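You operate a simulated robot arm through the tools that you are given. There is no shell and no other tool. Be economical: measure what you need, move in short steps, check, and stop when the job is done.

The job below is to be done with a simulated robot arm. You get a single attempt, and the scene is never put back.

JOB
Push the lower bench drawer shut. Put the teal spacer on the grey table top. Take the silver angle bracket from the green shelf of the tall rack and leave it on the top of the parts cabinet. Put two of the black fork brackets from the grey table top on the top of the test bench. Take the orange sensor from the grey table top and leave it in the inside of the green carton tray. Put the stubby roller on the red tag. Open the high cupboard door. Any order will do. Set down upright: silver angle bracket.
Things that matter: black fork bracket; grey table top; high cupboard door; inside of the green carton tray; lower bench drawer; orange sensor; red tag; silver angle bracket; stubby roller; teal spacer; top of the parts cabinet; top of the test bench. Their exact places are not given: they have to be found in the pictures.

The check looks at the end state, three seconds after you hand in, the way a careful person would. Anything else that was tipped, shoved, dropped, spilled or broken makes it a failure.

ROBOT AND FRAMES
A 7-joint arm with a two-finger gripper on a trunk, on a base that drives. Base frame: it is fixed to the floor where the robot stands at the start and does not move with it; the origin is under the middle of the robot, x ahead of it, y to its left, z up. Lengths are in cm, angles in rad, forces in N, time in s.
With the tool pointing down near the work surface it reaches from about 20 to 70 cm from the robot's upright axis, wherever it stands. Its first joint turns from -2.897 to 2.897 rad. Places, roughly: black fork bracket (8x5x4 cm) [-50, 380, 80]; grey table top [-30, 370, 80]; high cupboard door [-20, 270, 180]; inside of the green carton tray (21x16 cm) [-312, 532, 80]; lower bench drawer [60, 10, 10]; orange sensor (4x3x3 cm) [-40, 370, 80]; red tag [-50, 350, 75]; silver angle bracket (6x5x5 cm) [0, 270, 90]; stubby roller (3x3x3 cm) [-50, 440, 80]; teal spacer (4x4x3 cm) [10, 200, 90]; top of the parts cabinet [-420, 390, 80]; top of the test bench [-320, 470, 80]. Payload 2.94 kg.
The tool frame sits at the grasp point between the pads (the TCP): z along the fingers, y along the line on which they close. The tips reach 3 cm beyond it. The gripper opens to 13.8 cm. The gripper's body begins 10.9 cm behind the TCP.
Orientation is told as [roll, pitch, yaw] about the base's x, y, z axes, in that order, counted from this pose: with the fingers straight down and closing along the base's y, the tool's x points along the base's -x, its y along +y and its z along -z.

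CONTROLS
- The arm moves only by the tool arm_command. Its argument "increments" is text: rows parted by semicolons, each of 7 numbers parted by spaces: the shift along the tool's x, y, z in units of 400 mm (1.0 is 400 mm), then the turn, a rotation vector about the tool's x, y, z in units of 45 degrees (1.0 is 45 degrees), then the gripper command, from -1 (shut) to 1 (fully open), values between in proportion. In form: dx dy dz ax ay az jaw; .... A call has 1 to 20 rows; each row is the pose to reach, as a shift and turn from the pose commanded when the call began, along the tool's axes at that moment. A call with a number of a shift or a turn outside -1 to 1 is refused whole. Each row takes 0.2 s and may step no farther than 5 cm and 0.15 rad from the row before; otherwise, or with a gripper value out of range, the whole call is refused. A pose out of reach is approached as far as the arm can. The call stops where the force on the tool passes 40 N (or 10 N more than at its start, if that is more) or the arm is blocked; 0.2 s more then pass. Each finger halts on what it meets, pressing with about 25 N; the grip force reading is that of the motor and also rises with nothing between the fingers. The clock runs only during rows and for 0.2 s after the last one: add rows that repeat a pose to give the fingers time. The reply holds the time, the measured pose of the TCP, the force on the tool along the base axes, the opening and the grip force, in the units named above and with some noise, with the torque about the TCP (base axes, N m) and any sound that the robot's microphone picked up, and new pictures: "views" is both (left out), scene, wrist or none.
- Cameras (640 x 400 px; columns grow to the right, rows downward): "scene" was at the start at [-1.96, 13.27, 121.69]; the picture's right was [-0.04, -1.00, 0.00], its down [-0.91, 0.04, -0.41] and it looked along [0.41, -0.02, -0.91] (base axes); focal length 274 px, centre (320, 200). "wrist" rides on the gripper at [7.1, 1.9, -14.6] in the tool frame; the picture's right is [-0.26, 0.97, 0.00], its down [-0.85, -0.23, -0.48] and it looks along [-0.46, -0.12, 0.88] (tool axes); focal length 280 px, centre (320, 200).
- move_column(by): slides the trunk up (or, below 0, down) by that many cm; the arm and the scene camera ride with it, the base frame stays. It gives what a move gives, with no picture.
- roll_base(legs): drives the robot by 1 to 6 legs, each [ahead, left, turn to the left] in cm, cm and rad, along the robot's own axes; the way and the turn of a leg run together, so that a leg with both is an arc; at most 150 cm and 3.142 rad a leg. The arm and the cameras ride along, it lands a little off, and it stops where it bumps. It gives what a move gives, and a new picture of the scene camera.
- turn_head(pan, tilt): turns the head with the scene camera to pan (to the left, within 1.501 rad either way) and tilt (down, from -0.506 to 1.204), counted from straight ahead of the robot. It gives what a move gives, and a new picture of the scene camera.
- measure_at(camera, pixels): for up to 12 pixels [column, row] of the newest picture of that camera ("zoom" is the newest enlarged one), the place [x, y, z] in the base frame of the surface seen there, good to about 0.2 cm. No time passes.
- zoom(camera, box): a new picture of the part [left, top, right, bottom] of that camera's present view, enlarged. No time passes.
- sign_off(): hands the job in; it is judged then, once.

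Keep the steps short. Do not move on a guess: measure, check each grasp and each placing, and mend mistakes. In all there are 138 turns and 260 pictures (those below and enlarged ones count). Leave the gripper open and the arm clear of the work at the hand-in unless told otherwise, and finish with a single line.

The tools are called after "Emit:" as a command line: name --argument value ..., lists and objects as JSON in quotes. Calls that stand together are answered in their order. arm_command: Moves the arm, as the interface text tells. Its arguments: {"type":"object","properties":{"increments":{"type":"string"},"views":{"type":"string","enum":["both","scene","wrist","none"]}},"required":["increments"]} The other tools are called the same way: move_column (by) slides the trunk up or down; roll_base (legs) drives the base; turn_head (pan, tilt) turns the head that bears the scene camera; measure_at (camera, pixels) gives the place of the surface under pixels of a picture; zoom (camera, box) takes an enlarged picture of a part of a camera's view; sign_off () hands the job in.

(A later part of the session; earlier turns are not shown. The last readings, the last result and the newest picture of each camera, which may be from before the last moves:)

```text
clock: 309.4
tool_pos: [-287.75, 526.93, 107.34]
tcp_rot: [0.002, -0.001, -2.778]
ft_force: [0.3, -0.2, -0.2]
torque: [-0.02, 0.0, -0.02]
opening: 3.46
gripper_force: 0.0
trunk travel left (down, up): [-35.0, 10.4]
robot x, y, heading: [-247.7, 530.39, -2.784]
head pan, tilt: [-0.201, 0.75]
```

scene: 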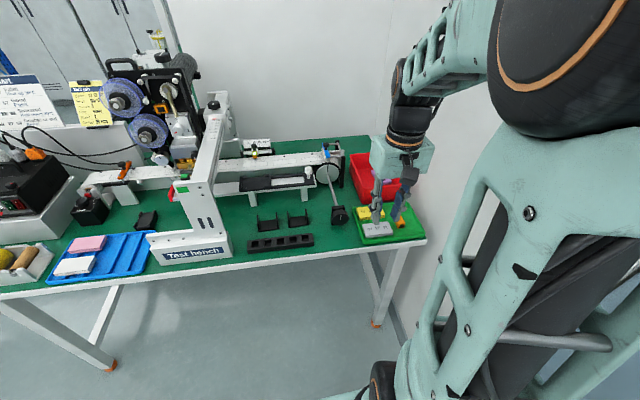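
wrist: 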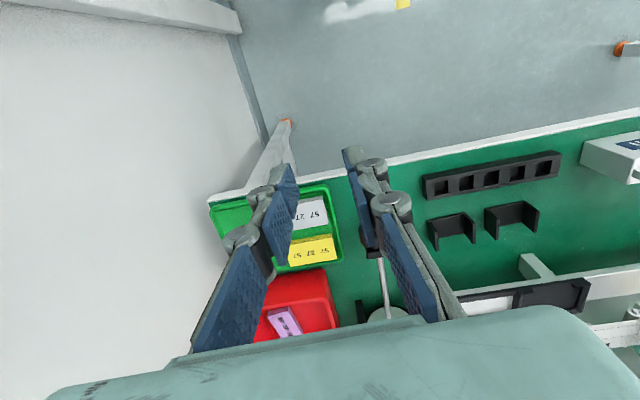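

The sensor lies in the green tray and the gripper is empty. Now I drive to the tall rack for the cupboard door and the silver bracket.

Emit:
roll_base --legs '[[-10, 0, 0], [0, 0, 3.1], [15, -107, 0], [15, -107, 0], [15, -106, 0]]'

Emit:
turn_head --pan 0.0 --tilt 0.0

```text
clock: 345.8
tool_pos: [-26.49, 266.56, 107.23]
tcp_rot: [0.003, -0.002, 0.424]
ft_force: [-0.4, 0.1, -1.3]
torque: [0.01, 0.04, 0.0]
opening: 3.47
gripper_force: 0.0
trunk travel left (down, up): [-35.0, 10.4]
robot x, y, heading: [-66.36, 260.56, 0.424]
head pan, tilt: [-0.201, 0.75]
```

scene: 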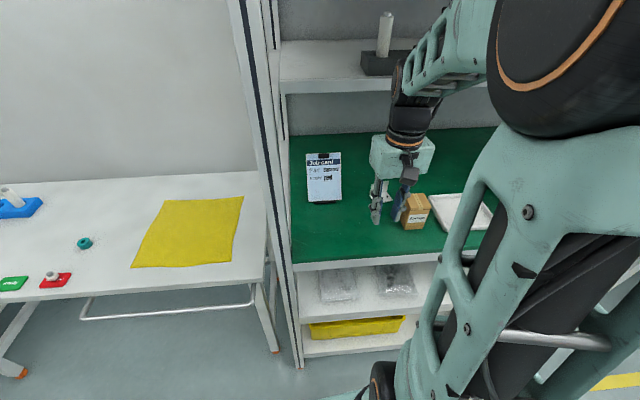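

```text
clock: 346.9
tool_pos: [-26.55, 266.47, 107.19]
tcp_rot: [0.002, -0.002, 0.426]
ft_force: [0.4, -0.2, -0.6]
torque: [-0.03, -0.01, -0.03]
opening: 3.47
gripper_force: 0.1
trunk travel left (down, up): [-35.0, 10.4]
robot x, y, heading: [-66.36, 260.59, 0.427]
head pan, tilt: [0.0, 0.0]
```

scene: 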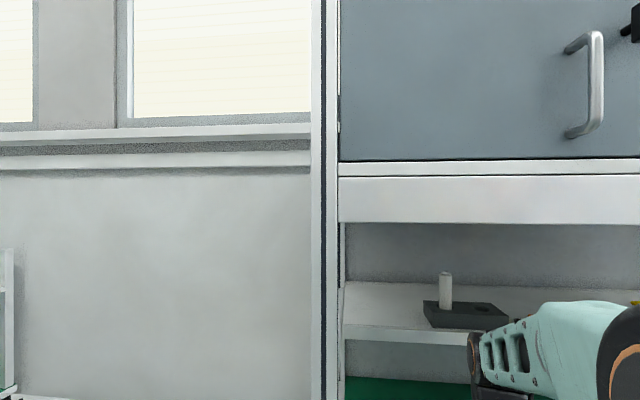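

I see the cupboard's door above, with its handle at (590,85). I look up a bit and measure.

Emit:
turn_head --pan -0.15 --tilt -0.3

```text
clock: 347.7
tool_pos: [-26.57, 266.49, 107.33]
tcp_rot: [0.0, -0.003, 0.426]
ft_force: [0.4, -0.9, 0.3]
torque: [-0.02, 0.03, 0.0]
opening: 3.43
gripper_force: 0.1
trunk travel left (down, up): [-35.0, 10.4]
robot x, y, heading: [-65.95, 260.33, 0.422]
head pan, tilt: [-0.15, -0.3]
```

scene: 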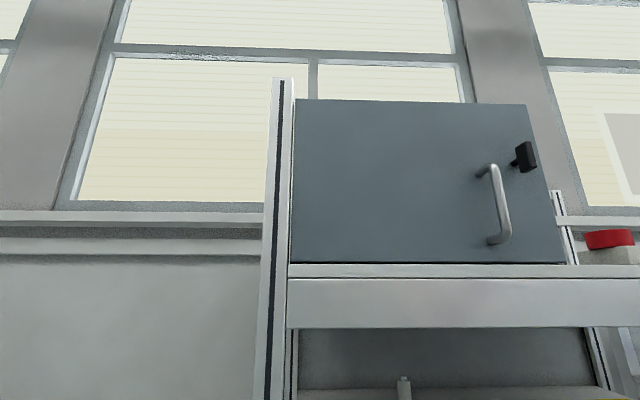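

Emit:
zoom --camera "scene" --box '[440, 100, 600, 270]'

Emit:
measure_at --camera "scene" --pixels '[[497, 175], [505, 210], [492, 240], [485, 172], [530, 150], [515, 162], [296, 110], [296, 255], [525, 115], [560, 258], [440, 180], [540, 200]]'

```text
2.35 times, centred on (520, 185) of scene
```

zoom: 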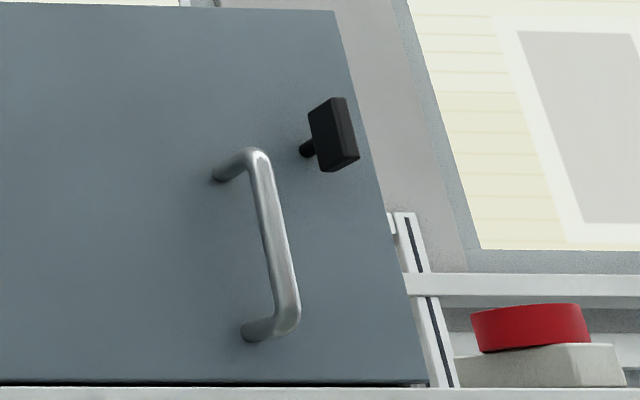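

```text
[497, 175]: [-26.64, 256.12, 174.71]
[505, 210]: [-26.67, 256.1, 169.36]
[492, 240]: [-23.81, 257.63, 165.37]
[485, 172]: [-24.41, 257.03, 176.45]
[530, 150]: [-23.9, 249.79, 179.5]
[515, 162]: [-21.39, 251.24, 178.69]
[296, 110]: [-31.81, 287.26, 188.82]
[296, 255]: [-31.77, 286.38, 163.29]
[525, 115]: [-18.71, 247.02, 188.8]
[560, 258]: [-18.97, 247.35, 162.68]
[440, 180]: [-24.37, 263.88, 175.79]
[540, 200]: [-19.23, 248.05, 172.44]
```

The door hinges at its left (-31.8, 287) and is 42 cm wide. A vertical bar handle stands at (-26.6, 256.1), z 166–176, and a T-latch beside it at (-23.9, 249.8), z 179.5. I back off, square up, raise the trunk, and bring the fingers level.

Emit:
roll_base --legs '[[-33, 4, -0.104]]'

Emit:
move_column --by 10

Emit:
arm_command --increments "-0.02 0 -0.11 0 -0.16 0 0; -0.04 0 -0.22 0 -0.33 0 0; -0.06 0 -0.33 0 -0.5 0 0; -0.08 0 -0.44 0 -0.66 0 0; -0.1 0 -0.55 0 -0.82 0 0; -0.12 0 -0.66 0 -0.98 0 0; -0.14 0 -0.7 0 -1 0 0" --views "none"

```text
clock: 349.9
tool_pos: [-58.48, 254.06, 107.33]
tcp_rot: [0.002, -0.001, 0.319]
ft_force: [-0.6, -0.4, 0.1]
torque: [0.0, -0.02, -0.01]
opening: 3.43
gripper_force: 0.1
trunk travel left (down, up): [-35.0, 10.4]
robot x, y, heading: [-98.18, 251.97, 0.313]
head pan, tilt: [-0.15, -0.3]
```

scene: 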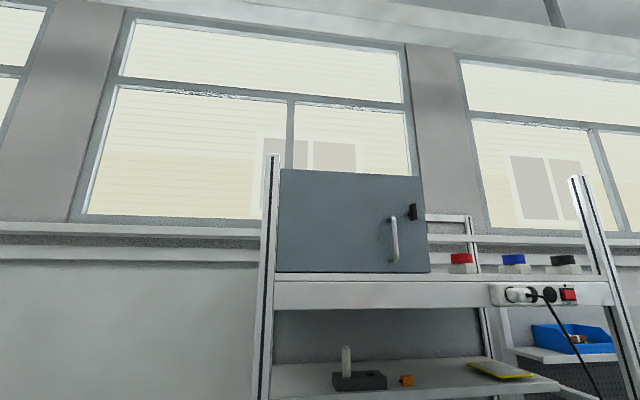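

```text
clock: 351.2
tool_pos: [-58.43, 254.03, 117.2]
tcp_rot: [0.001, -0.002, 0.321]
ft_force: [0.1, 0.4, -0.2]
torque: [0.03, -0.02, -0.01]
opening: 3.45
gripper_force: 0.0
trunk travel left (down, up): [-45.0, 0.4]
robot x, y, heading: [-98.31, 252.37, 0.322]
head pan, tilt: [-0.15, -0.3]
```

```text
clock: 352.8
tool_pos: [-53.06, 255.76, 145.14]
tcp_rot: [0.005, -0.787, 0.318]
ft_force: [0.4, 0.8, 0.0]
torque: [0.0, 0.04, 0.0]
opening: 6.92
gripper_force: 0.0
trunk travel left (down, up): [-45.0, 0.4]
robot x, y, heading: [-98.36, 252.52, 0.314]
head pan, tilt: [-0.15, -0.3]
```

Emit:
arm_command --increments "-0.07 0 -0.047 0 -0.16 0 0; -0.14 0 -0.094 0 -0.33 0 0; -0.21 0 -0.141 0 -0.5 0 0; -0.28 0 -0.188 0 -0.66 0 0; -0.35 0 -0.235 0 -0.82 0 0; -0.4225 0 -0.2825 0 -0.99 0 0; -0.4225 0 -0.2825 0 -0.99 0 0"

```text
clock: 354.4
tool_pos: [-49.26, 257.01, 165.28]
tcp_rot: [0.473, -1.566, -0.154]
ft_force: [-1.0, -0.8, -0.1]
torque: [-0.01, 0.01, 0.0]
opening: 6.92
gripper_force: 0.1
trunk travel left (down, up): [-45.0, 0.4]
robot x, y, heading: [-98.81, 252.19, 0.321]
head pan, tilt: [-0.15, -0.3]
```

scene: 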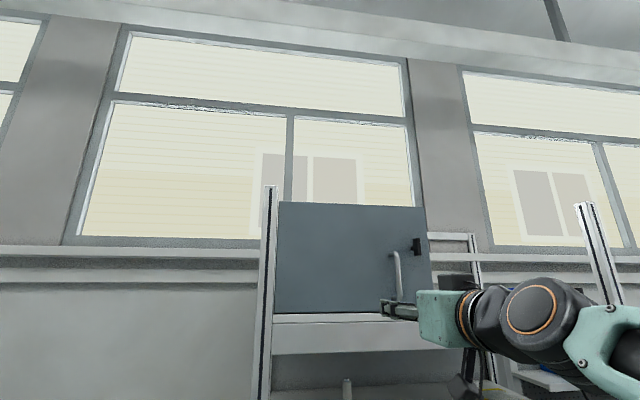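
wrist: 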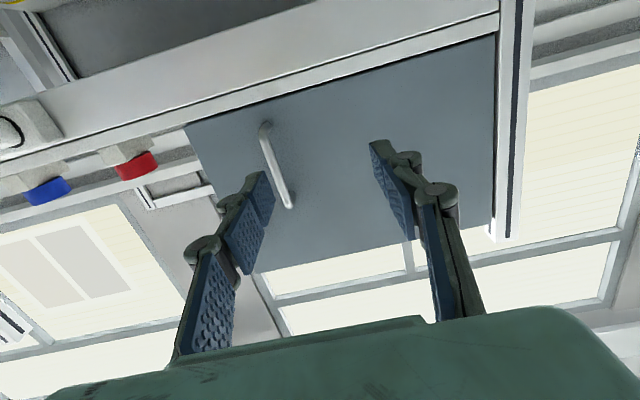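

The fingers are level and point at the door. I measure the handle from the wrist camera.

Emit:
measure_at --camera "wrist" --pixels '[[268, 145], [277, 172], [286, 198], [263, 127], [330, 150], [290, 207]]'

```text
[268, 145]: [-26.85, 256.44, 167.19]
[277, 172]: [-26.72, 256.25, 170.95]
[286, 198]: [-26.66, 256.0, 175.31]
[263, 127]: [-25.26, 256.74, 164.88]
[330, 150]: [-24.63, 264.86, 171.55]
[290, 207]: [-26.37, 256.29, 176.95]
```

I align with the handle (z 171) and move in around it.

Emit:
arm_command --increments "-0.07 -0.1 0 0 0 0 0; -0.1425 -0.1975 0 0 0 0 0; -0.1425 -0.1975 0.1 0 0 0 0; -0.1425 -0.1975 0.2 0 0 0 0; -0.1425 -0.1975 0.3 0 0 0 0; -0.1425 -0.1975 0.38 0 0 0 0; -0.1425 -0.1975 0.44 0 0 0 0; -0.1425 -0.1975 0.44 0 0 0 0" --views "wrist"

```text
clock: 356.2
tool_pos: [-30.2, 254.88, 170.7]
tcp_rot: [0.423, -1.566, -0.106]
ft_force: [0.2, 0.5, 0.1]
torque: [0.03, 0.03, 0.01]
opening: 6.88
gripper_force: 0.1
trunk travel left (down, up): [-45.0, 0.4]
robot x, y, heading: [-98.27, 252.24, 0.325]
head pan, tilt: [-0.15, -0.3]
```

wrist: 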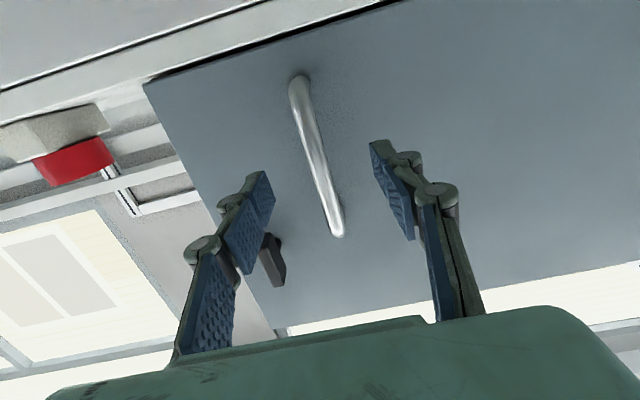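

The handle is between the fingers. I go 3.8 cm deeper and close.

Emit:
arm_command --increments "0 0 0.05 0 0 0 0; 0 0 0.09 0 0 0 0; 0 0 0.09 0 0 0 -1; 0 0 0.09 0 0 0 -1; 0 0 0.09 0 0 0 -1; 0 0 0.09 0 0 0 -1; 0 0 0.09 0 0 0 -1" --views "wrist"

```text
clock: 357.8
tool_pos: [-26.79, 255.87, 170.58]
tcp_rot: [0.35, -1.564, -0.031]
ft_force: [0.3, -0.4, 0.8]
torque: [-0.12, -0.05, 0.0]
opening: 1.25
gripper_force: 39.0
trunk travel left (down, up): [-45.0, 0.4]
robot x, y, heading: [-98.79, 251.83, 0.319]
head pan, tilt: [-0.15, -0.3]
```

wrist: 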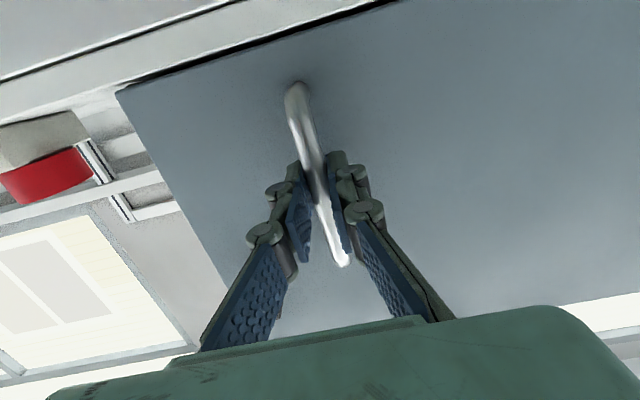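

The bar is held (1.25 cm). I pull gently 2 cm to test whether the latch holds the door.

Emit:
arm_command --increments "0 0 -0.0125 0 0 0 -1; 0 0 -0.025 0 0 0 -1; 0 0 -0.0375 0 0 0 -1; 0 0 -0.05 0 0 0 -1; 0 0 -0.05 0 0 0 -1" --views "wrist"

```text
clock: 359.0
tool_pos: [-28.59, 255.63, 170.75]
tcp_rot: [0.167, -1.563, 0.155]
ft_force: [-0.8, 3.7, -2.8]
torque: [-0.03, -0.17, 0.04]
opening: 1.26
gripper_force: 39.2
trunk travel left (down, up): [-45.0, 0.4]
robot x, y, heading: [-98.5, 252.21, 0.313]
head pan, tilt: [-0.15, -0.3]
```

wrist: 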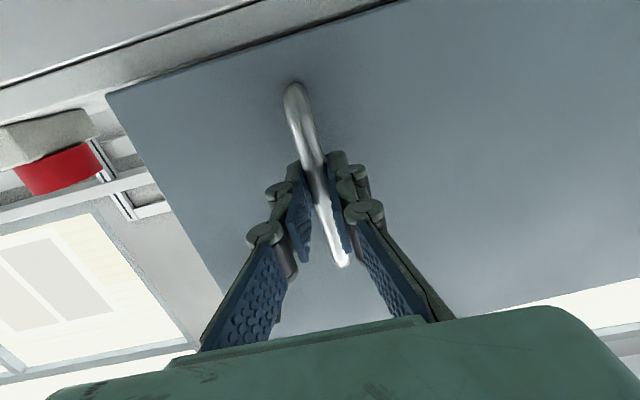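

The door gives way with little force, and no latch holds it. I swing it along its arc to about 0.77 rad.

Emit:
arm_command --increments "0 0.009 -0.0375 0.064 0 0 -1; 0 0.02 -0.075 0.127 0 0 -1; 0 0.0335 -0.111 0.191 0 0 -1; 0 0.0475 -0.1475 0.255 0 0 -1; 0 0.0645 -0.183 0.318 0 0 -1; 0 0.0825 -0.2175 0.382 0 0 -1; 0 0.102 -0.2515 0.446 0 0 -1; 0 0.1225 -0.285 0.509 0 0 -1; 0 0.146 -0.3165 0.573 0 0 -1; 0 0.17 -0.3475 0.637 0 0 -1; 0 0.1965 -0.3755 0.7 0 0 -1; 0 0.2238 -0.4025 0.764 0 0 -1; 0 0.253 -0.429 0.828 0 0 -1; 0 0.2825 -0.455 0.891 0 0 -1"

```text
clock: 362.0
tool_pos: [-49.2, 260.6, 170.62]
tcp_rot: [-0.279, -1.558, -0.102]
ft_force: [1.3, 1.6, -17.8]
torque: [0.41, 0.52, 0.16]
opening: 1.26
gripper_force: 39.6
trunk travel left (down, up): [-45.0, 0.4]
robot x, y, heading: [-98.47, 252.06, 0.319]
head pan, tilt: [-0.15, -0.3]
```

scene: 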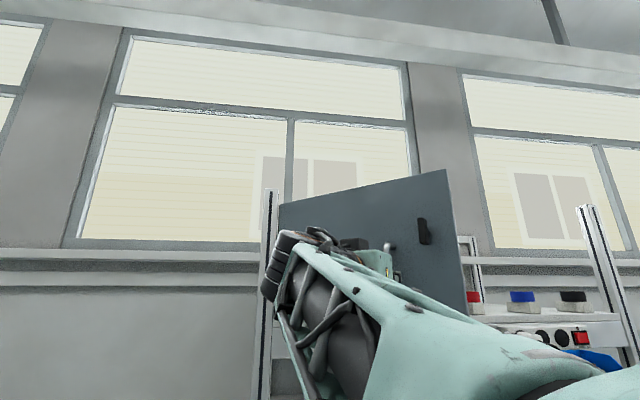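
wrist: 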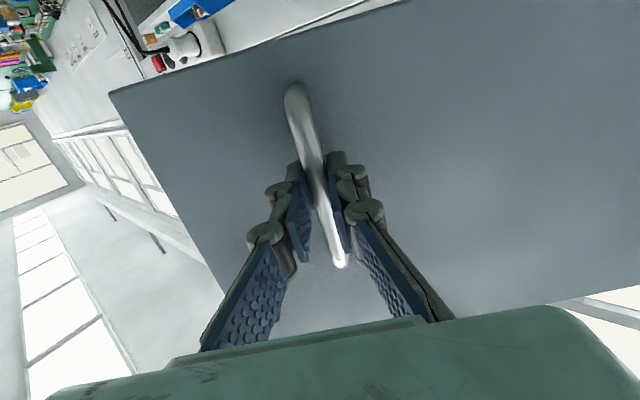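

The door stands at about 0.77 rad. Pulling farther would fold the arm too tightly, so I let go, draw the fingers off the bar, and back up 16 cm to push it from inside.

Emit:
arm_command --increments "0 0 0 0 0 0 -0.3; 0 0 0 0 0 0 0; 0 0 0 0 0 0 0; 0 0 -0.05 0 0 0 0; 0 0 -0.1 0 0 0 0; 0 0 -0.15 0 0 0 0; 0 0 -0.2 0 0 0 0" --views "wrist"

Emit:
roll_base --legs '[[-16, 0, 0]]'

```text
clock: 363.8
tool_pos: [-54.37, 263.1, 168.45]
tcp_rot: [-0.362, -1.503, -0.023]
ft_force: [-0.4, 0.6, 0.9]
torque: [-0.01, -0.04, 0.01]
opening: 6.91
gripper_force: 0.0
trunk travel left (down, up): [-45.0, 0.4]
robot x, y, heading: [-98.5, 251.99, 0.318]
head pan, tilt: [-0.15, -0.3]
stopped in row 7: the arm was blocked; the commanded pose is now the measured one
```

wrist: 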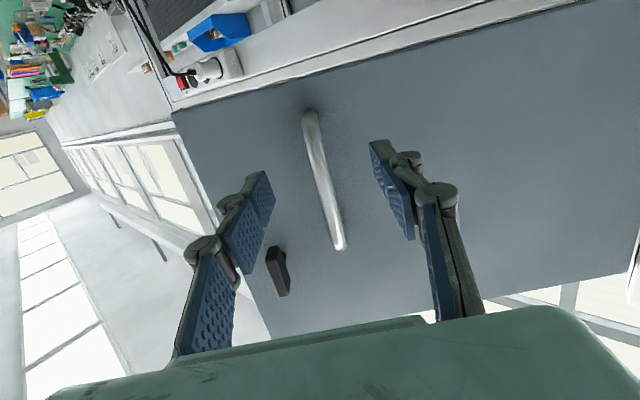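

```text
clock: 365.2
tool_pos: [-69.18, 257.94, 168.58]
tcp_rot: [-0.321, -1.505, -0.069]
ft_force: [-0.9, -0.4, 0.0]
torque: [0.01, 0.01, 0.0]
opening: 6.89
gripper_force: 0.1
trunk travel left (down, up): [-45.0, 0.4]
robot x, y, heading: [-113.12, 247.34, 0.314]
head pan, tilt: [-0.15, -0.3]
```

scene: 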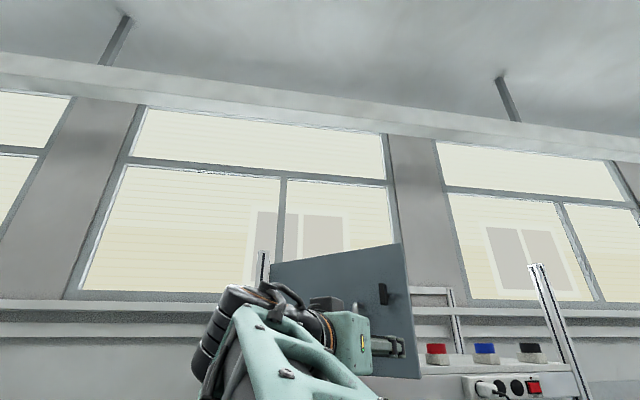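

I straighten the hand and bring it to the right of the door's free edge.

Emit:
arm_command --increments "-0.015 -0.078 0.069 -0.125 -0.02 0 -1; -0.03 -0.155 0.138 -0.25 -0.04 0 -1; -0.045 -0.232 0.206 -0.375 -0.06 0 -1; -0.06 -0.31 0.275 -0.5 -0.08 0 -1; -0.06 -0.335 0.36 -0.6 -0.08 0 -1; -0.06 -0.36 0.445 -0.7 -0.08 0 -1; -0.06 -0.385 0.53 -0.8 -0.08 0 -1; -0.06 -0.41 0.62 -0.9 -0.08 0 -1; -0.06 -0.41 0.62 -0.9 -0.08 0 -1"

```text
clock: 367.2
tool_pos: [-52.5, 233.42, 169.68]
tcp_rot: [0.557, -1.567, -0.239]
ft_force: [-0.5, -0.3, 0.8]
torque: [-0.01, 0.01, 0.01]
opening: 0.01
gripper_force: 24.7
trunk travel left (down, up): [-45.0, 0.4]
robot x, y, heading: [-112.88, 247.31, 0.314]
head pan, tilt: [-0.15, -0.3]
```

scene: 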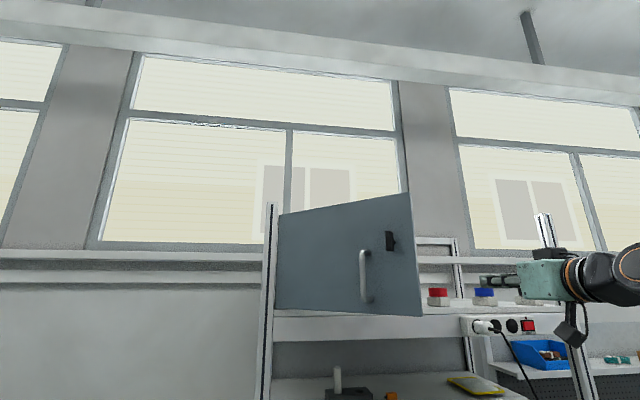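
wrist: 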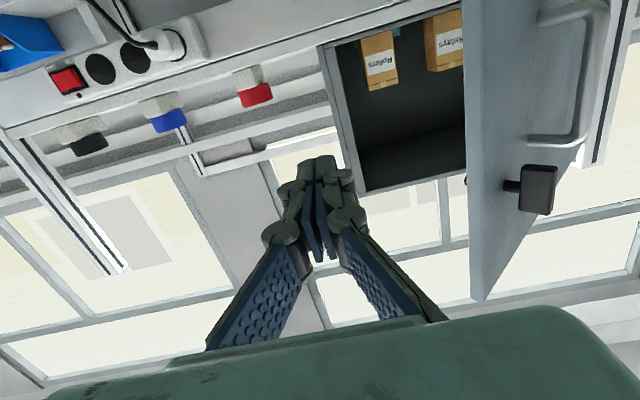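

Emit:
measure_at --camera "wrist" --pixels '[[472, 150], [480, 285], [500, 100], [355, 190], [465, 175], [340, 60], [255, 95]]'

```text
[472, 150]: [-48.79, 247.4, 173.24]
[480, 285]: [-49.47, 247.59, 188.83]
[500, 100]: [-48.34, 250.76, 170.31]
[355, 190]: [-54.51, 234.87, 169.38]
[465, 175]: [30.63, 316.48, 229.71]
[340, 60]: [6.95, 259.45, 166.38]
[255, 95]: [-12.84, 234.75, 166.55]
```

The door's free edge is at (-48.8, 247.4). I go in behind it to the right and sweep left, pushing the inner face open.

Emit:
arm_command --increments "0 0.02 0.11 0 0 0 -1; 0 0.04 0.22 0 0 0 -1; 0 0.05 0.33 0 0 0 -1; 0 0.06 0.44 0 0 0 -1; 0 0.11 0.45 0 0 0 -1; 0 0.16 0.45 0 0 0 -1; 0 0.2 0.45 0 0 0 -1; 0 0.24 0.45 0 0 0 -1; 0 0.28 0.45 0 0 0 -1; 0 0.32 0.45 0 0 0 -1; 0 0.36 0.45 0 0 0 -1; 0 0.4 0.45 0 0 0 -1; 0 0.44 0.45 0 0 0 -1; 0 0.48 0.45 0 0 0 -1; 0 0.52 0.45 0 0 0 -1; 0 0.56 0.45 0 0 0 -1; 0 0.6 0.45 0 0 0 -1; 0 0.64 0.45 0 0 0 -1; 0 0.68 0.45 0 0 0 -1; 0 0.72 0.45 0 0 0 -1"

```text
clock: 369.3
tool_pos: [-38.89, 247.02, 169.68]
tcp_rot: [1.23, -1.563, -0.941]
ft_force: [-8.8, -18.0, 1.9]
torque: [0.0, 0.09, 1.94]
opening: 0.0
gripper_force: 25.1
trunk travel left (down, up): [-45.0, 0.4]
robot x, y, heading: [-113.51, 247.33, 0.316]
head pan, tilt: [-0.15, -0.3]
stopped in row 10: the force on the tool passed its limit at 44 N (the readings are from after the stop); the commanded pose is now the measured one
```

scene: 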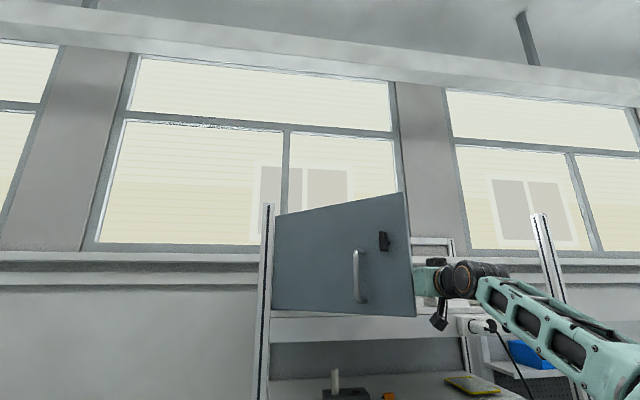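
wrist: 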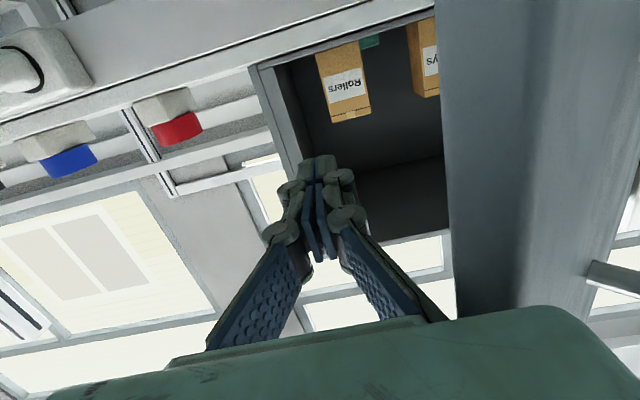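

The hand's body met the end face of the door. I step right 5 cm, go 9 cm deeper behind the door, and sweep left again more slowly.

Emit:
arm_command --increments "0 -0.06 -0.02 0 0 0 -1; 0 -0.13 -0.02 0 0 0 -1; 0 -0.13 0.06 0 0 0 -1; 0 -0.13 0.14 0 0 0 -1; 0 -0.13 0.225 0 0 0 -1; 0 -0.08 0.225 0 0 0 -1; 0 -0.04 0.225 0 0 0 -1; 0 0 0.225 0 0 0 -1; 0 0.03 0.225 0 0 0 -1; 0 0.06 0.225 0 0 0 -1; 0 0.09 0.225 0 0 0 -1; 0 0.12 0.225 0 0 0 -1; 0 0.15 0.225 0 0 0 -1; 0 0.18 0.225 0 0 0 -1; 0 0.21 0.225 0 0 0 -1; 0 0.24 0.225 0 0 0 -1; 0 0.27 0.225 0 0 0 -1; 0 0.3 0.225 0 0 0 -1; 0 0.33 0.225 0 0 0 -1; 0 0.36 0.225 0 0 0 -1"

```text
clock: 373.5
tool_pos: [-34.49, 265.08, 169.52]
tcp_rot: [0.309, -1.562, -0.006]
ft_force: [-0.9, 0.8, -0.6]
torque: [0.02, -0.02, -0.05]
opening: 0.0
gripper_force: 25.1
out of reach, approached as far as the arm can: row 5, 6, 7, 8, 9
trunk travel left (down, up): [-45.0, 0.4]
robot x, y, heading: [-113.5, 247.19, 0.311]
head pan, tilt: [-0.15, -0.3]
```

scene: 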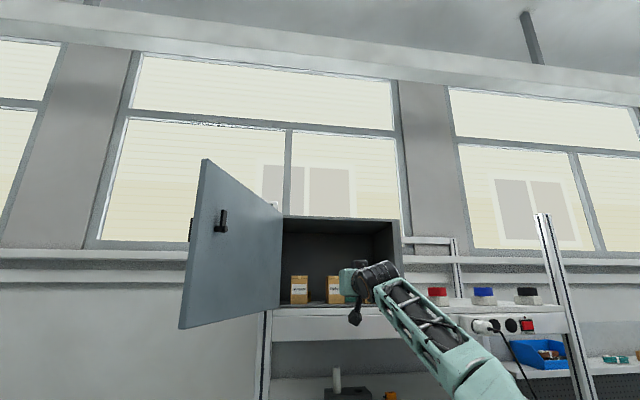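
wrist: 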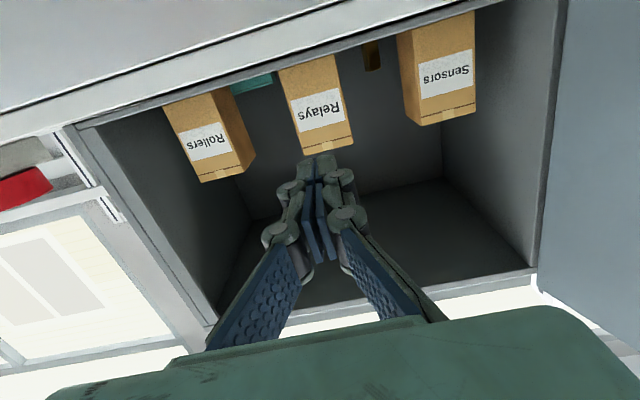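

The door is wide open. I draw the arm straight back, then turn the tool down and lower it for the bracket.

Emit:
arm_command --increments "0 0 -0.1 0 0 0 -1; 0 0 -0.2 0 0 0 -1; 0 0 -0.3 0 0 0 -1; 0 0 -0.4 0 0 0 -1; 0 0 -0.5 0 0 0 -1; 0.08 0 -0.5 0 0.16 0 -1; 0.16 0 -0.5 0 0.33 0 -1; 0.24 0 -0.5 0 0.5 0 -1; 0.32 0 -0.5 0 0.66 0 -1; 0.4 0 -0.5 0 0.82 0 -1; 0.5 0 -0.5 0 0.99 0 -1" --views "none"

Emit:
arm_command --increments "0.08 0 0.035 0 0.16 0 0; 0.16 0 0.07 0 0.33 0 0; 0.24 0 0.105 0 0.5 0 0; 0.32 0 0.14 0 0.66 0 0; 0.4 0 0.175 0 0.82 0 0; 0.49 0 0.21 0 0.99 0 0" --views "none"

Emit:
move_column --by -10

Emit:
turn_head --pan 0.0 --tilt 0.45

```text
clock: 375.9
tool_pos: [-53.64, 259.16, 149.55]
tcp_rot: [0.006, -0.784, 0.299]
ft_force: [-0.2, 0.5, -0.5]
torque: [-0.03, 0.03, 0.05]
opening: 0.0
gripper_force: 24.7
trunk travel left (down, up): [-45.0, 0.4]
robot x, y, heading: [-113.08, 247.18, 0.309]
head pan, tilt: [-0.15, -0.3]
```

```text
clock: 377.3
tool_pos: [-61.11, 256.65, 129.74]
tcp_rot: [0.004, -0.006, 0.3]
ft_force: [-0.6, -0.2, -0.5]
torque: [0.0, 0.02, 0.01]
opening: 6.87
gripper_force: 0.1
trunk travel left (down, up): [-45.0, 0.4]
robot x, y, heading: [-113.54, 247.32, 0.314]
head pan, tilt: [-0.15, -0.3]
```

```text
clock: 378.6
tool_pos: [-61.24, 256.68, 119.75]
tcp_rot: [0.002, -0.008, 0.301]
ft_force: [-0.1, -0.1, -0.3]
torque: [0.0, 0.0, -0.01]
opening: 6.93
gripper_force: 0.0
trunk travel left (down, up): [-35.0, 10.4]
robot x, y, heading: [-113.38, 247.28, 0.312]
head pan, tilt: [-0.15, -0.3]
```

```text
clock: 379.7
tool_pos: [-61.21, 256.73, 119.81]
tcp_rot: [0.001, -0.01, 0.301]
ft_force: [-0.4, -0.6, 0.6]
torque: [-0.01, 0.02, 0.03]
opening: 6.93
gripper_force: 0.0
trunk travel left (down, up): [-35.0, 10.4]
robot x, y, heading: [-113.3, 247.0, 0.315]
head pan, tilt: [0.0, 0.45]
```

scene: 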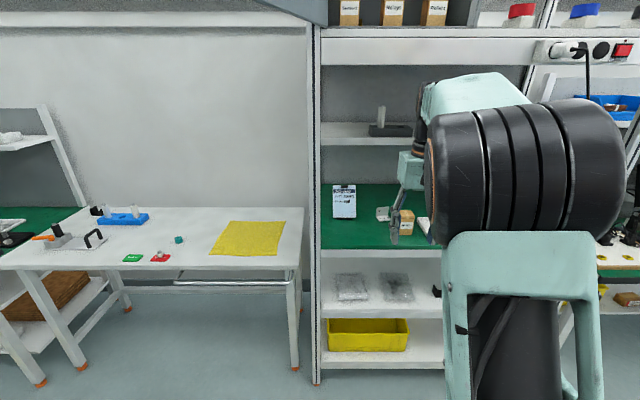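

I lower the hand to z 107, then drive 38 cm ahead and 10 cm right, to look at the bracket behind the box.

Emit:
arm_command --increments "0 0 0.1 0 0 0 0; 0 0 0.2 0 0 0 0; 0 0 0.31 0 0 0 0" --views "none"

Emit:
roll_base --legs '[[38, -10, 0]]'

Emit:
turn_head --pan 0.1 --tilt 0.75

Emit:
arm_command --increments "0 0 0 0 0 0 0"

```text
clock: 380.5
tool_pos: [-61.1, 256.84, 107.35]
tcp_rot: [0.002, -0.009, 0.302]
ft_force: [-0.5, -0.2, -1.3]
torque: [0.01, 0.01, -0.02]
opening: 6.88
gripper_force: 0.0
trunk travel left (down, up): [-35.0, 10.4]
robot x, y, heading: [-113.41, 247.75, 0.314]
head pan, tilt: [0.0, 0.45]
```

```text
clock: 383.0
tool_pos: [-22.42, 258.92, 107.31]
tcp_rot: [0.003, -0.007, 0.299]
ft_force: [-1.2, 0.1, 1.0]
torque: [0.02, 0.0, 0.06]
opening: 6.88
gripper_force: 0.0
trunk travel left (down, up): [-35.0, 10.4]
robot x, y, heading: [-74.86, 249.41, 0.313]
head pan, tilt: [0.0, 0.45]
```

scene: 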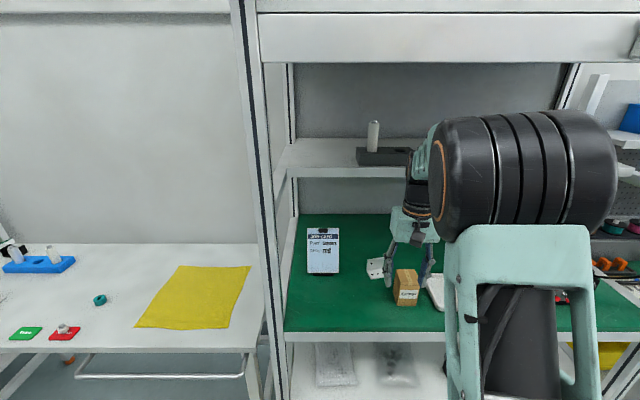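

```text
clock: 383.8
tool_pos: [-22.32, 258.96, 107.29]
tcp_rot: [0.003, -0.009, 0.3]
ft_force: [0.9, 0.6, -0.3]
torque: [0.02, -0.01, -0.01]
opening: 6.91
gripper_force: 0.1
trunk travel left (down, up): [-35.0, 10.4]
robot x, y, heading: [-74.46, 249.62, 0.318]
head pan, tilt: [0.099, 0.75]
```

scene: 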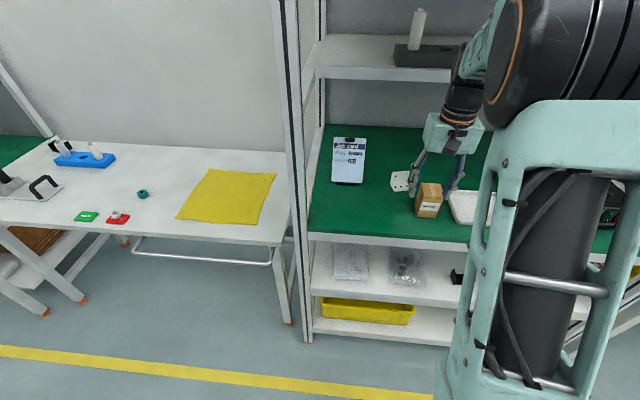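

```text
clock: 384.2
tool_pos: [-22.46, 258.84, 107.28]
tcp_rot: [0.005, -0.01, 0.3]
ft_force: [-0.4, 0.2, -0.4]
torque: [-0.01, 0.01, 0.02]
opening: 6.89
gripper_force: 0.0
trunk travel left (down, up): [-35.0, 10.4]
robot x, y, heading: [-74.94, 249.24, 0.312]
head pan, tilt: [0.099, 0.75]
```

scene: 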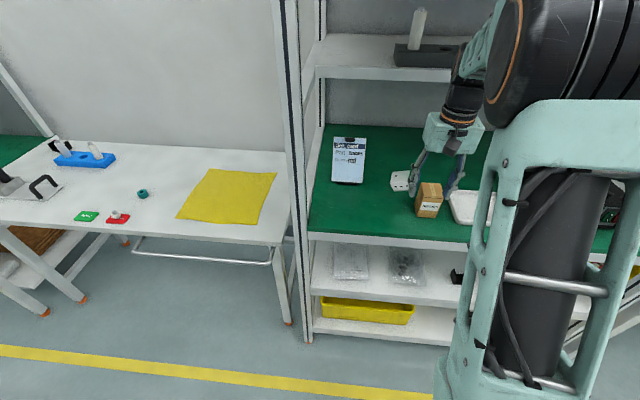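
wrist: 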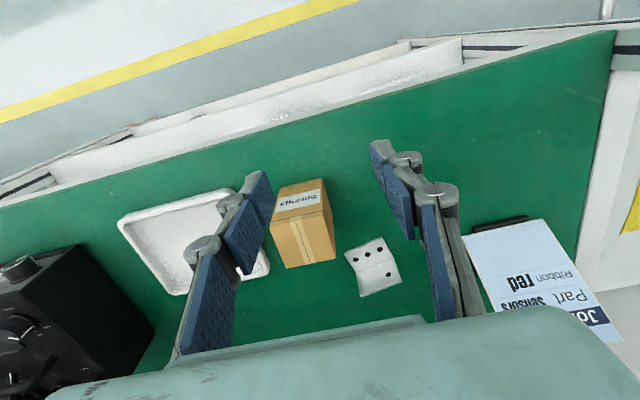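

The wrist camera shows the bracket at (373,265). I zoom in and measure it and the box.

Emit:
zoom --camera "wrist" --box '[270, 175, 430, 305]'

Emit:
zoom --camera "scene" --box '[380, 150, 460, 230]'

```text
3.08 times, centred on (350, 240) of wrist
```

zoom: 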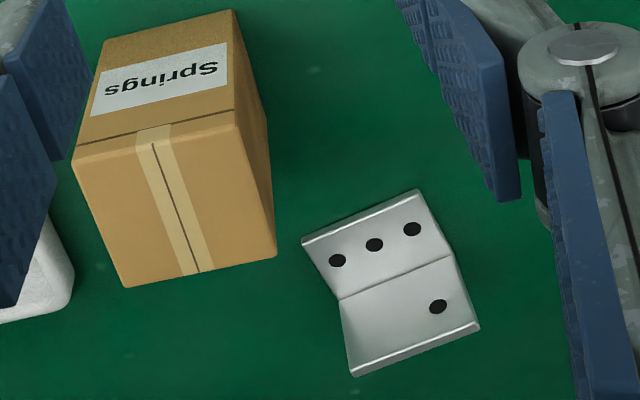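

```text
5.00 times, centred on (420, 190) of scene
```

zoom: 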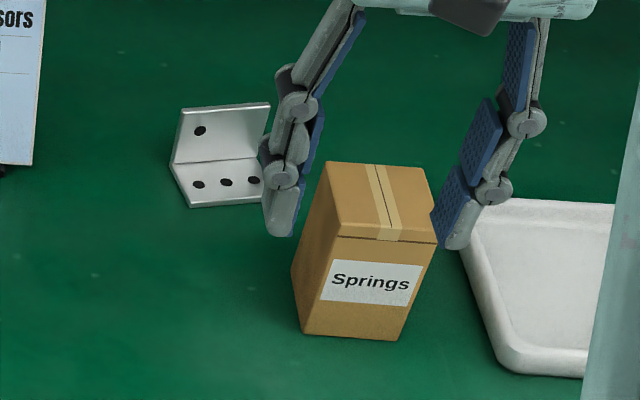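

Emit:
measure_at --camera "zoom" --pixels '[[182, 110], [268, 105], [175, 163], [262, 158], [192, 205], [330, 165], [425, 172], [300, 330], [400, 338], [240, 130]]'

Emit:
measure_at --camera "wrist" --pixels '[[345, 246], [381, 238], [357, 257], [394, 248], [361, 296], [400, 282], [374, 247], [380, 280], [333, 258], [288, 268]]'

```text
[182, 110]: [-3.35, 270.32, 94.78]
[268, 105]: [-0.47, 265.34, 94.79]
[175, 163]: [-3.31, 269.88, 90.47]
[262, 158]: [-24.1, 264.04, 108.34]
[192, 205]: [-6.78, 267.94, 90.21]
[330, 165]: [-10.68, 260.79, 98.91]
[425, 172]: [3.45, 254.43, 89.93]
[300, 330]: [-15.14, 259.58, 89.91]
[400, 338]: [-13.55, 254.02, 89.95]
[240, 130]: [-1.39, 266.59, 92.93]
```

```text
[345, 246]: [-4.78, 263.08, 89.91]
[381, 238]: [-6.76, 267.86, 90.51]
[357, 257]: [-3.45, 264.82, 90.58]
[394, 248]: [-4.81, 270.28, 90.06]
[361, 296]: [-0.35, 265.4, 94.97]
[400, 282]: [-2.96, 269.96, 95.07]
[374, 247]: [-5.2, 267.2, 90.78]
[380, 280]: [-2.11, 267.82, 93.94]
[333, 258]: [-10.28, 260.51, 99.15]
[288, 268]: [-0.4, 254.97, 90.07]
```

The bracket stands as an L: vertical plate behind, 5.6 cm long, heading 0.535, top z 95, shelf 89.9. I will grip it across its two ends with a slight tilt. I drive 12 cm ahead first.

Emit:
roll_base --legs '[[12, 0, 0]]'

Emit:
arm_command --increments "0 0 -0.02 0 -0.15 -0.1 0.25; 0 0 -0.04 0 -0.3 -0.2 0.25; 0 0 -0.04 0 -0.45 -0.3 0.25; 0 0 -0.04 0 -0.45 -0.3 0.25"

```text
clock: 385.4
tool_pos: [-11.06, 262.62, 107.23]
tcp_rot: [0.004, -0.006, 0.301]
ft_force: [0.5, -0.1, 0.4]
torque: [-0.02, 0.06, -0.02]
opening: 6.89
gripper_force: 0.1
trunk travel left (down, up): [-35.0, 10.4]
robot x, y, heading: [-63.28, 252.95, 0.314]
head pan, tilt: [0.099, 0.75]
```

scene: 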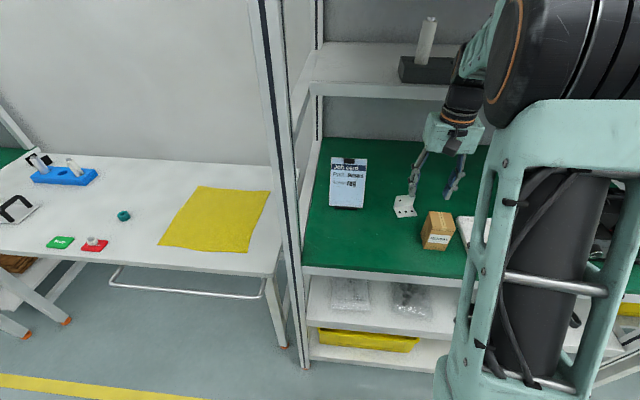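

```text
clock: 386.4
tool_pos: [-11.21, 262.5, 109.0]
tcp_rot: [-0.042, -0.359, 0.546]
ft_force: [-1.1, 0.4, 0.2]
torque: [-0.02, -0.01, 0.02]
opening: 8.61
gripper_force: 0.0
trunk travel left (down, up): [-35.0, 10.4]
robot x, y, heading: [-63.34, 253.57, 0.312]
head pan, tilt: [0.099, 0.75]
```

scene: 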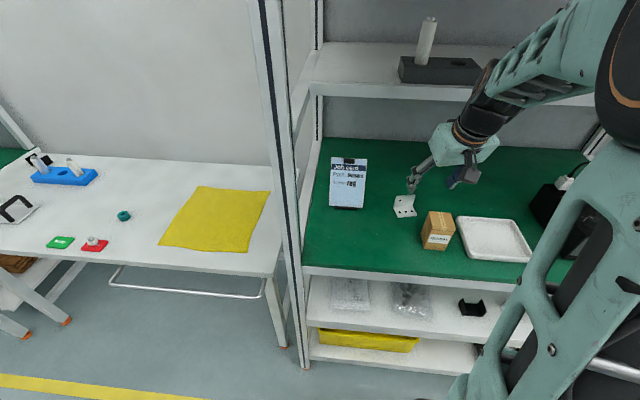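
wrist: 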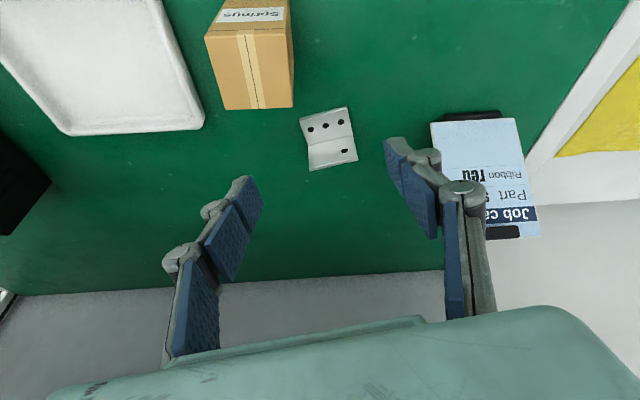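

I re-measure the bracket from this closer view.

Emit:
zoom --camera "wrist" --box '[290, 95, 370, 180]'

```text
4.71 times, centred on (330, 138) of wrist
```

zoom: 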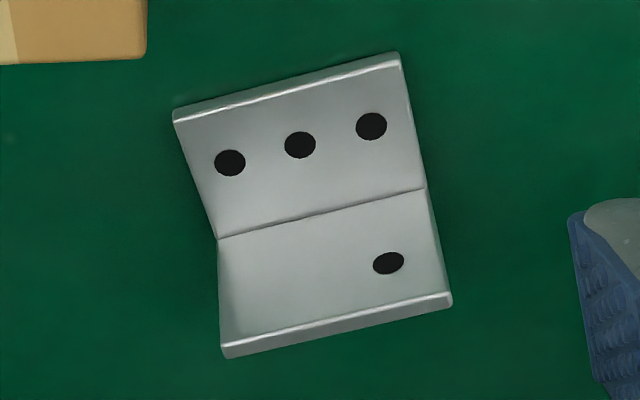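

Emit:
measure_at --camera "zoom" --pixels '[[180, 115], [395, 62], [222, 232], [420, 188], [228, 348], [448, 298], [340, 325]]'

```text
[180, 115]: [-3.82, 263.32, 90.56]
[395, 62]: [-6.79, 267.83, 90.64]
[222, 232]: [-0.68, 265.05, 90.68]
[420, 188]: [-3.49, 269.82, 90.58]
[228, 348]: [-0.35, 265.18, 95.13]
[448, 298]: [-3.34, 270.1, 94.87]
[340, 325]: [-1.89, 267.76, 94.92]
```

Grip point: TCP (-3.15, 266.9, 93.6). I go forward first, clear of the box, then down.

Emit:
arm_command --increments "-0.075 -0.003 0.028 -0.015 0 0 0.25; -0.15 -0.006 0.056 -0.03 0 0 0.25; -0.2 -0.009 0.09 -0.053 0 0 0.25; -0.178 -0.011 0.17 -0.053 0 0 0.25; -0.148 -0.011 0.25 -0.053 0 0 0.25; -0.118 -0.011 0.33 -0.053 0 0 0.25; -0.097 -0.011 0.39 -0.053 0 0 0.25; -0.086 -0.011 0.42 -0.053 0 0 0.25; -0.086 -0.011 0.42 -0.053 0 0 0.25"

```text
clock: 388.4
tool_pos: [-2.75, 266.35, 94.49]
tcp_rot: [0.0, -0.36, 0.546]
ft_force: [-1.0, -0.3, 0.0]
torque: [0.01, 0.0, 0.03]
opening: 8.64
gripper_force: 0.1
trunk travel left (down, up): [-35.0, 10.4]
robot x, y, heading: [-63.44, 253.71, 0.317]
head pan, tilt: [0.099, 0.75]
```

scene: 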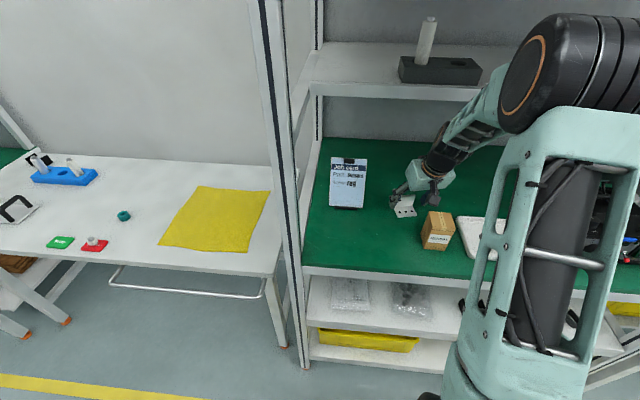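
wrist: 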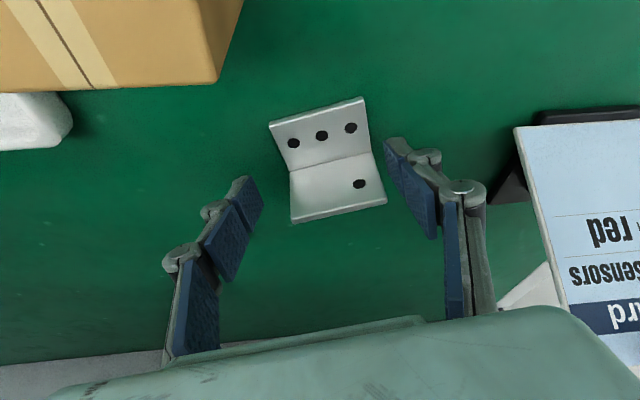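

The hand sits 6 mm too far right. I shift left, lower 9 mm, and close.

Emit:
arm_command --increments "0 0.017 0 0 0 0 0.25; 0.004 0.017 0.01 0 0 0 0.25; 0.008 0.017 0.021 0 0 0 0.25; 0.008 0.017 0.021 0 0 0 -0.3; 0.008 0.017 0.021 0 0 0 -0.3; 0.008 0.017 0.021 0 0 0 -0.3; 0.008 0.017 0.021 0 0 0 -0.3; 0.008 0.017 0.021 0 0 0 -0.3" --views "wrist"

```text
clock: 390.2
tool_pos: [-3.06, 266.94, 93.52]
tcp_rot: [-0.001, -0.36, 0.546]
ft_force: [0.2, 0.7, 1.1]
torque: [0.07, 0.03, -0.03]
opening: 5.93
gripper_force: 24.8
trunk travel left (down, up): [-35.0, 10.4]
robot x, y, heading: [-63.27, 253.13, 0.316]
head pan, tilt: [0.099, 0.75]
```

wrist: 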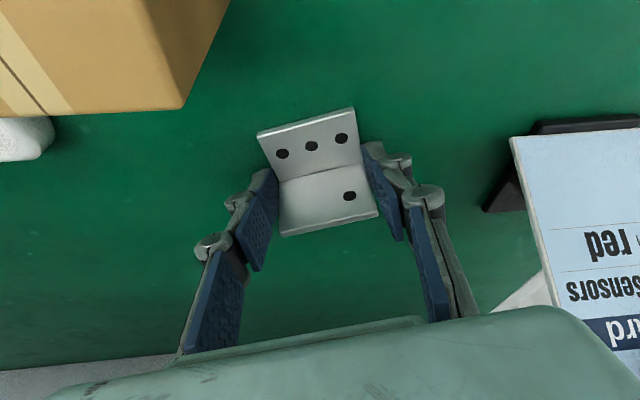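

The bracket is held at 5.93 cm. I lift it straight up, then draw back a bit, and check it.

Emit:
arm_command --increments "-0.01 0 -0.03 0 0 0 -0.4; -0.035 0 -0.094 0 0 0 -0.4; -0.065 0 -0.17 0 0 0 -0.4; -0.095 0 -0.25 0 0 0 -0.4; -0.123 0 -0.328 0 0 0 -0.4; -0.055 0 -0.353 0 0 0 -0.4; 0.02 0 -0.38 0 0 0 -0.4; 0.09 0 -0.406 0 0 0 -0.4; 0.157 0 -0.433 0 0 0 -0.4"

```text
clock: 392.2
tool_pos: [-13.37, 260.58, 107.45]
tcp_rot: [-0.001, -0.36, 0.547]
ft_force: [0.6, 0.6, -1.2]
torque: [-0.01, -0.01, -0.02]
opening: 5.87
gripper_force: 25.0
trunk travel left (down, up): [-35.0, 10.4]
robot x, y, heading: [-63.47, 253.23, 0.314]
head pan, tilt: [0.099, 0.75]
```

scene: 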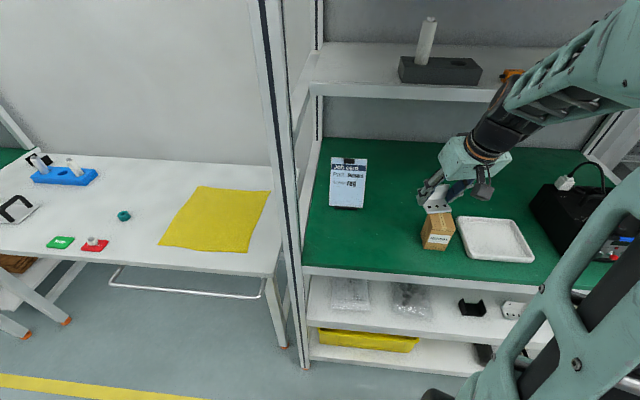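
wrist: 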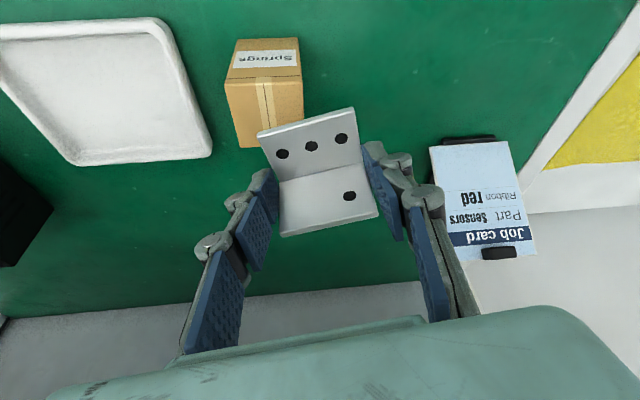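

The bracket is held level. I back out of the rack, turn left, and look toward the parts cabinet.

Emit:
roll_base --legs '[[-60, 0, 0], [0, 0, 1.58]]'

Emit:
turn_head --pan 0.75 --tilt 0.35

```text
clock: 399.4
tool_pos: [-128.67, 284.22, 107.47]
tcp_rot: [-0.002, -0.359, 2.107]
ft_force: [0.2, -0.1, -0.4]
torque: [-0.05, 0.01, 0.0]
opening: 5.93
gripper_force: 25.1
trunk travel left (down, up): [-35.0, 10.4]
robot x, y, heading: [-121.41, 234.19, 1.879]
head pan, tilt: [0.099, 0.75]
```

scene: 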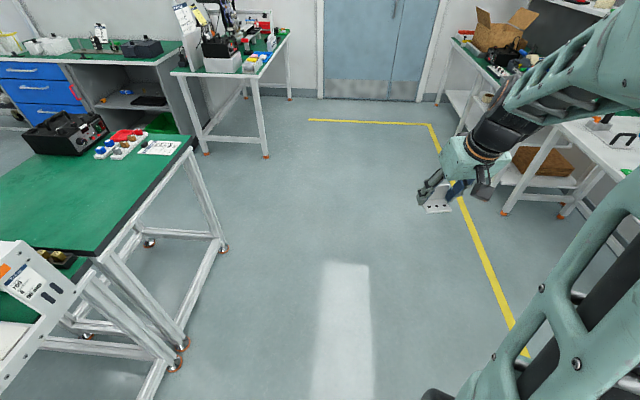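

```text
clock: 400.5
tool_pos: [-128.54, 284.43, 107.44]
tcp_rot: [-0.001, -0.355, 2.109]
ft_force: [0.3, 1.0, -1.1]
torque: [-0.01, -0.02, 0.0]
opening: 5.94
gripper_force: 25.1
trunk travel left (down, up): [-35.0, 10.4]
robot x, y, heading: [-121.61, 234.34, 1.877]
head pan, tilt: [0.75, 0.351]
```

scene: 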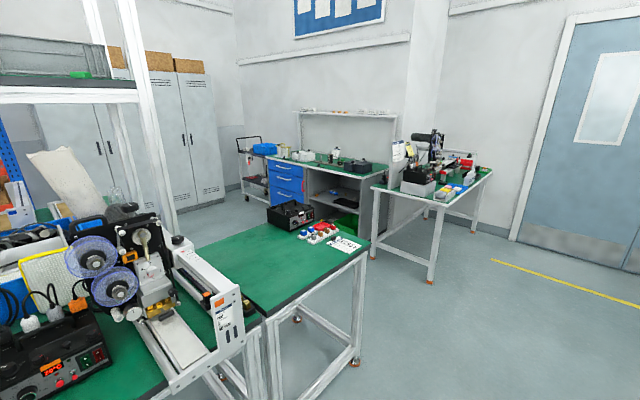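

A green table stands between me and the cabinet. I measure its corners and the gap.

Emit:
measure_at --camera "scene" --pixels '[[369, 243], [355, 362], [268, 206], [297, 318], [430, 283], [373, 190], [375, 243], [268, 158], [330, 172], [385, 178], [300, 225], [355, 175]]'

Emit:
zoom --camera "scene" --box '[230, 100, 400, 260]'

```text
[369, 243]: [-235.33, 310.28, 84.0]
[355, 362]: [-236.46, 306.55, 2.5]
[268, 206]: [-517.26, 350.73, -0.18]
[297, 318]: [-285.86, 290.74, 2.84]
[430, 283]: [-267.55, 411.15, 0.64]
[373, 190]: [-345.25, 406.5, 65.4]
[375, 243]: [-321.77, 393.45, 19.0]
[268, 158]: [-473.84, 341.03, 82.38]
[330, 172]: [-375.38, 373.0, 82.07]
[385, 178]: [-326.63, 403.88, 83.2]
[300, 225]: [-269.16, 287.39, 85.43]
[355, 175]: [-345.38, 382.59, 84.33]
```

```text
2.50 times, centred on (315, 180) of scene
```

zoom: 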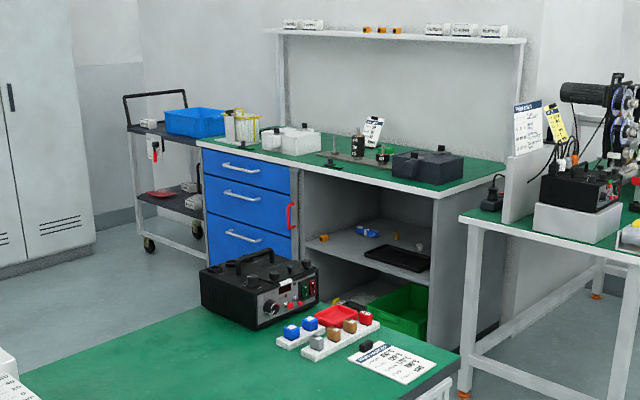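

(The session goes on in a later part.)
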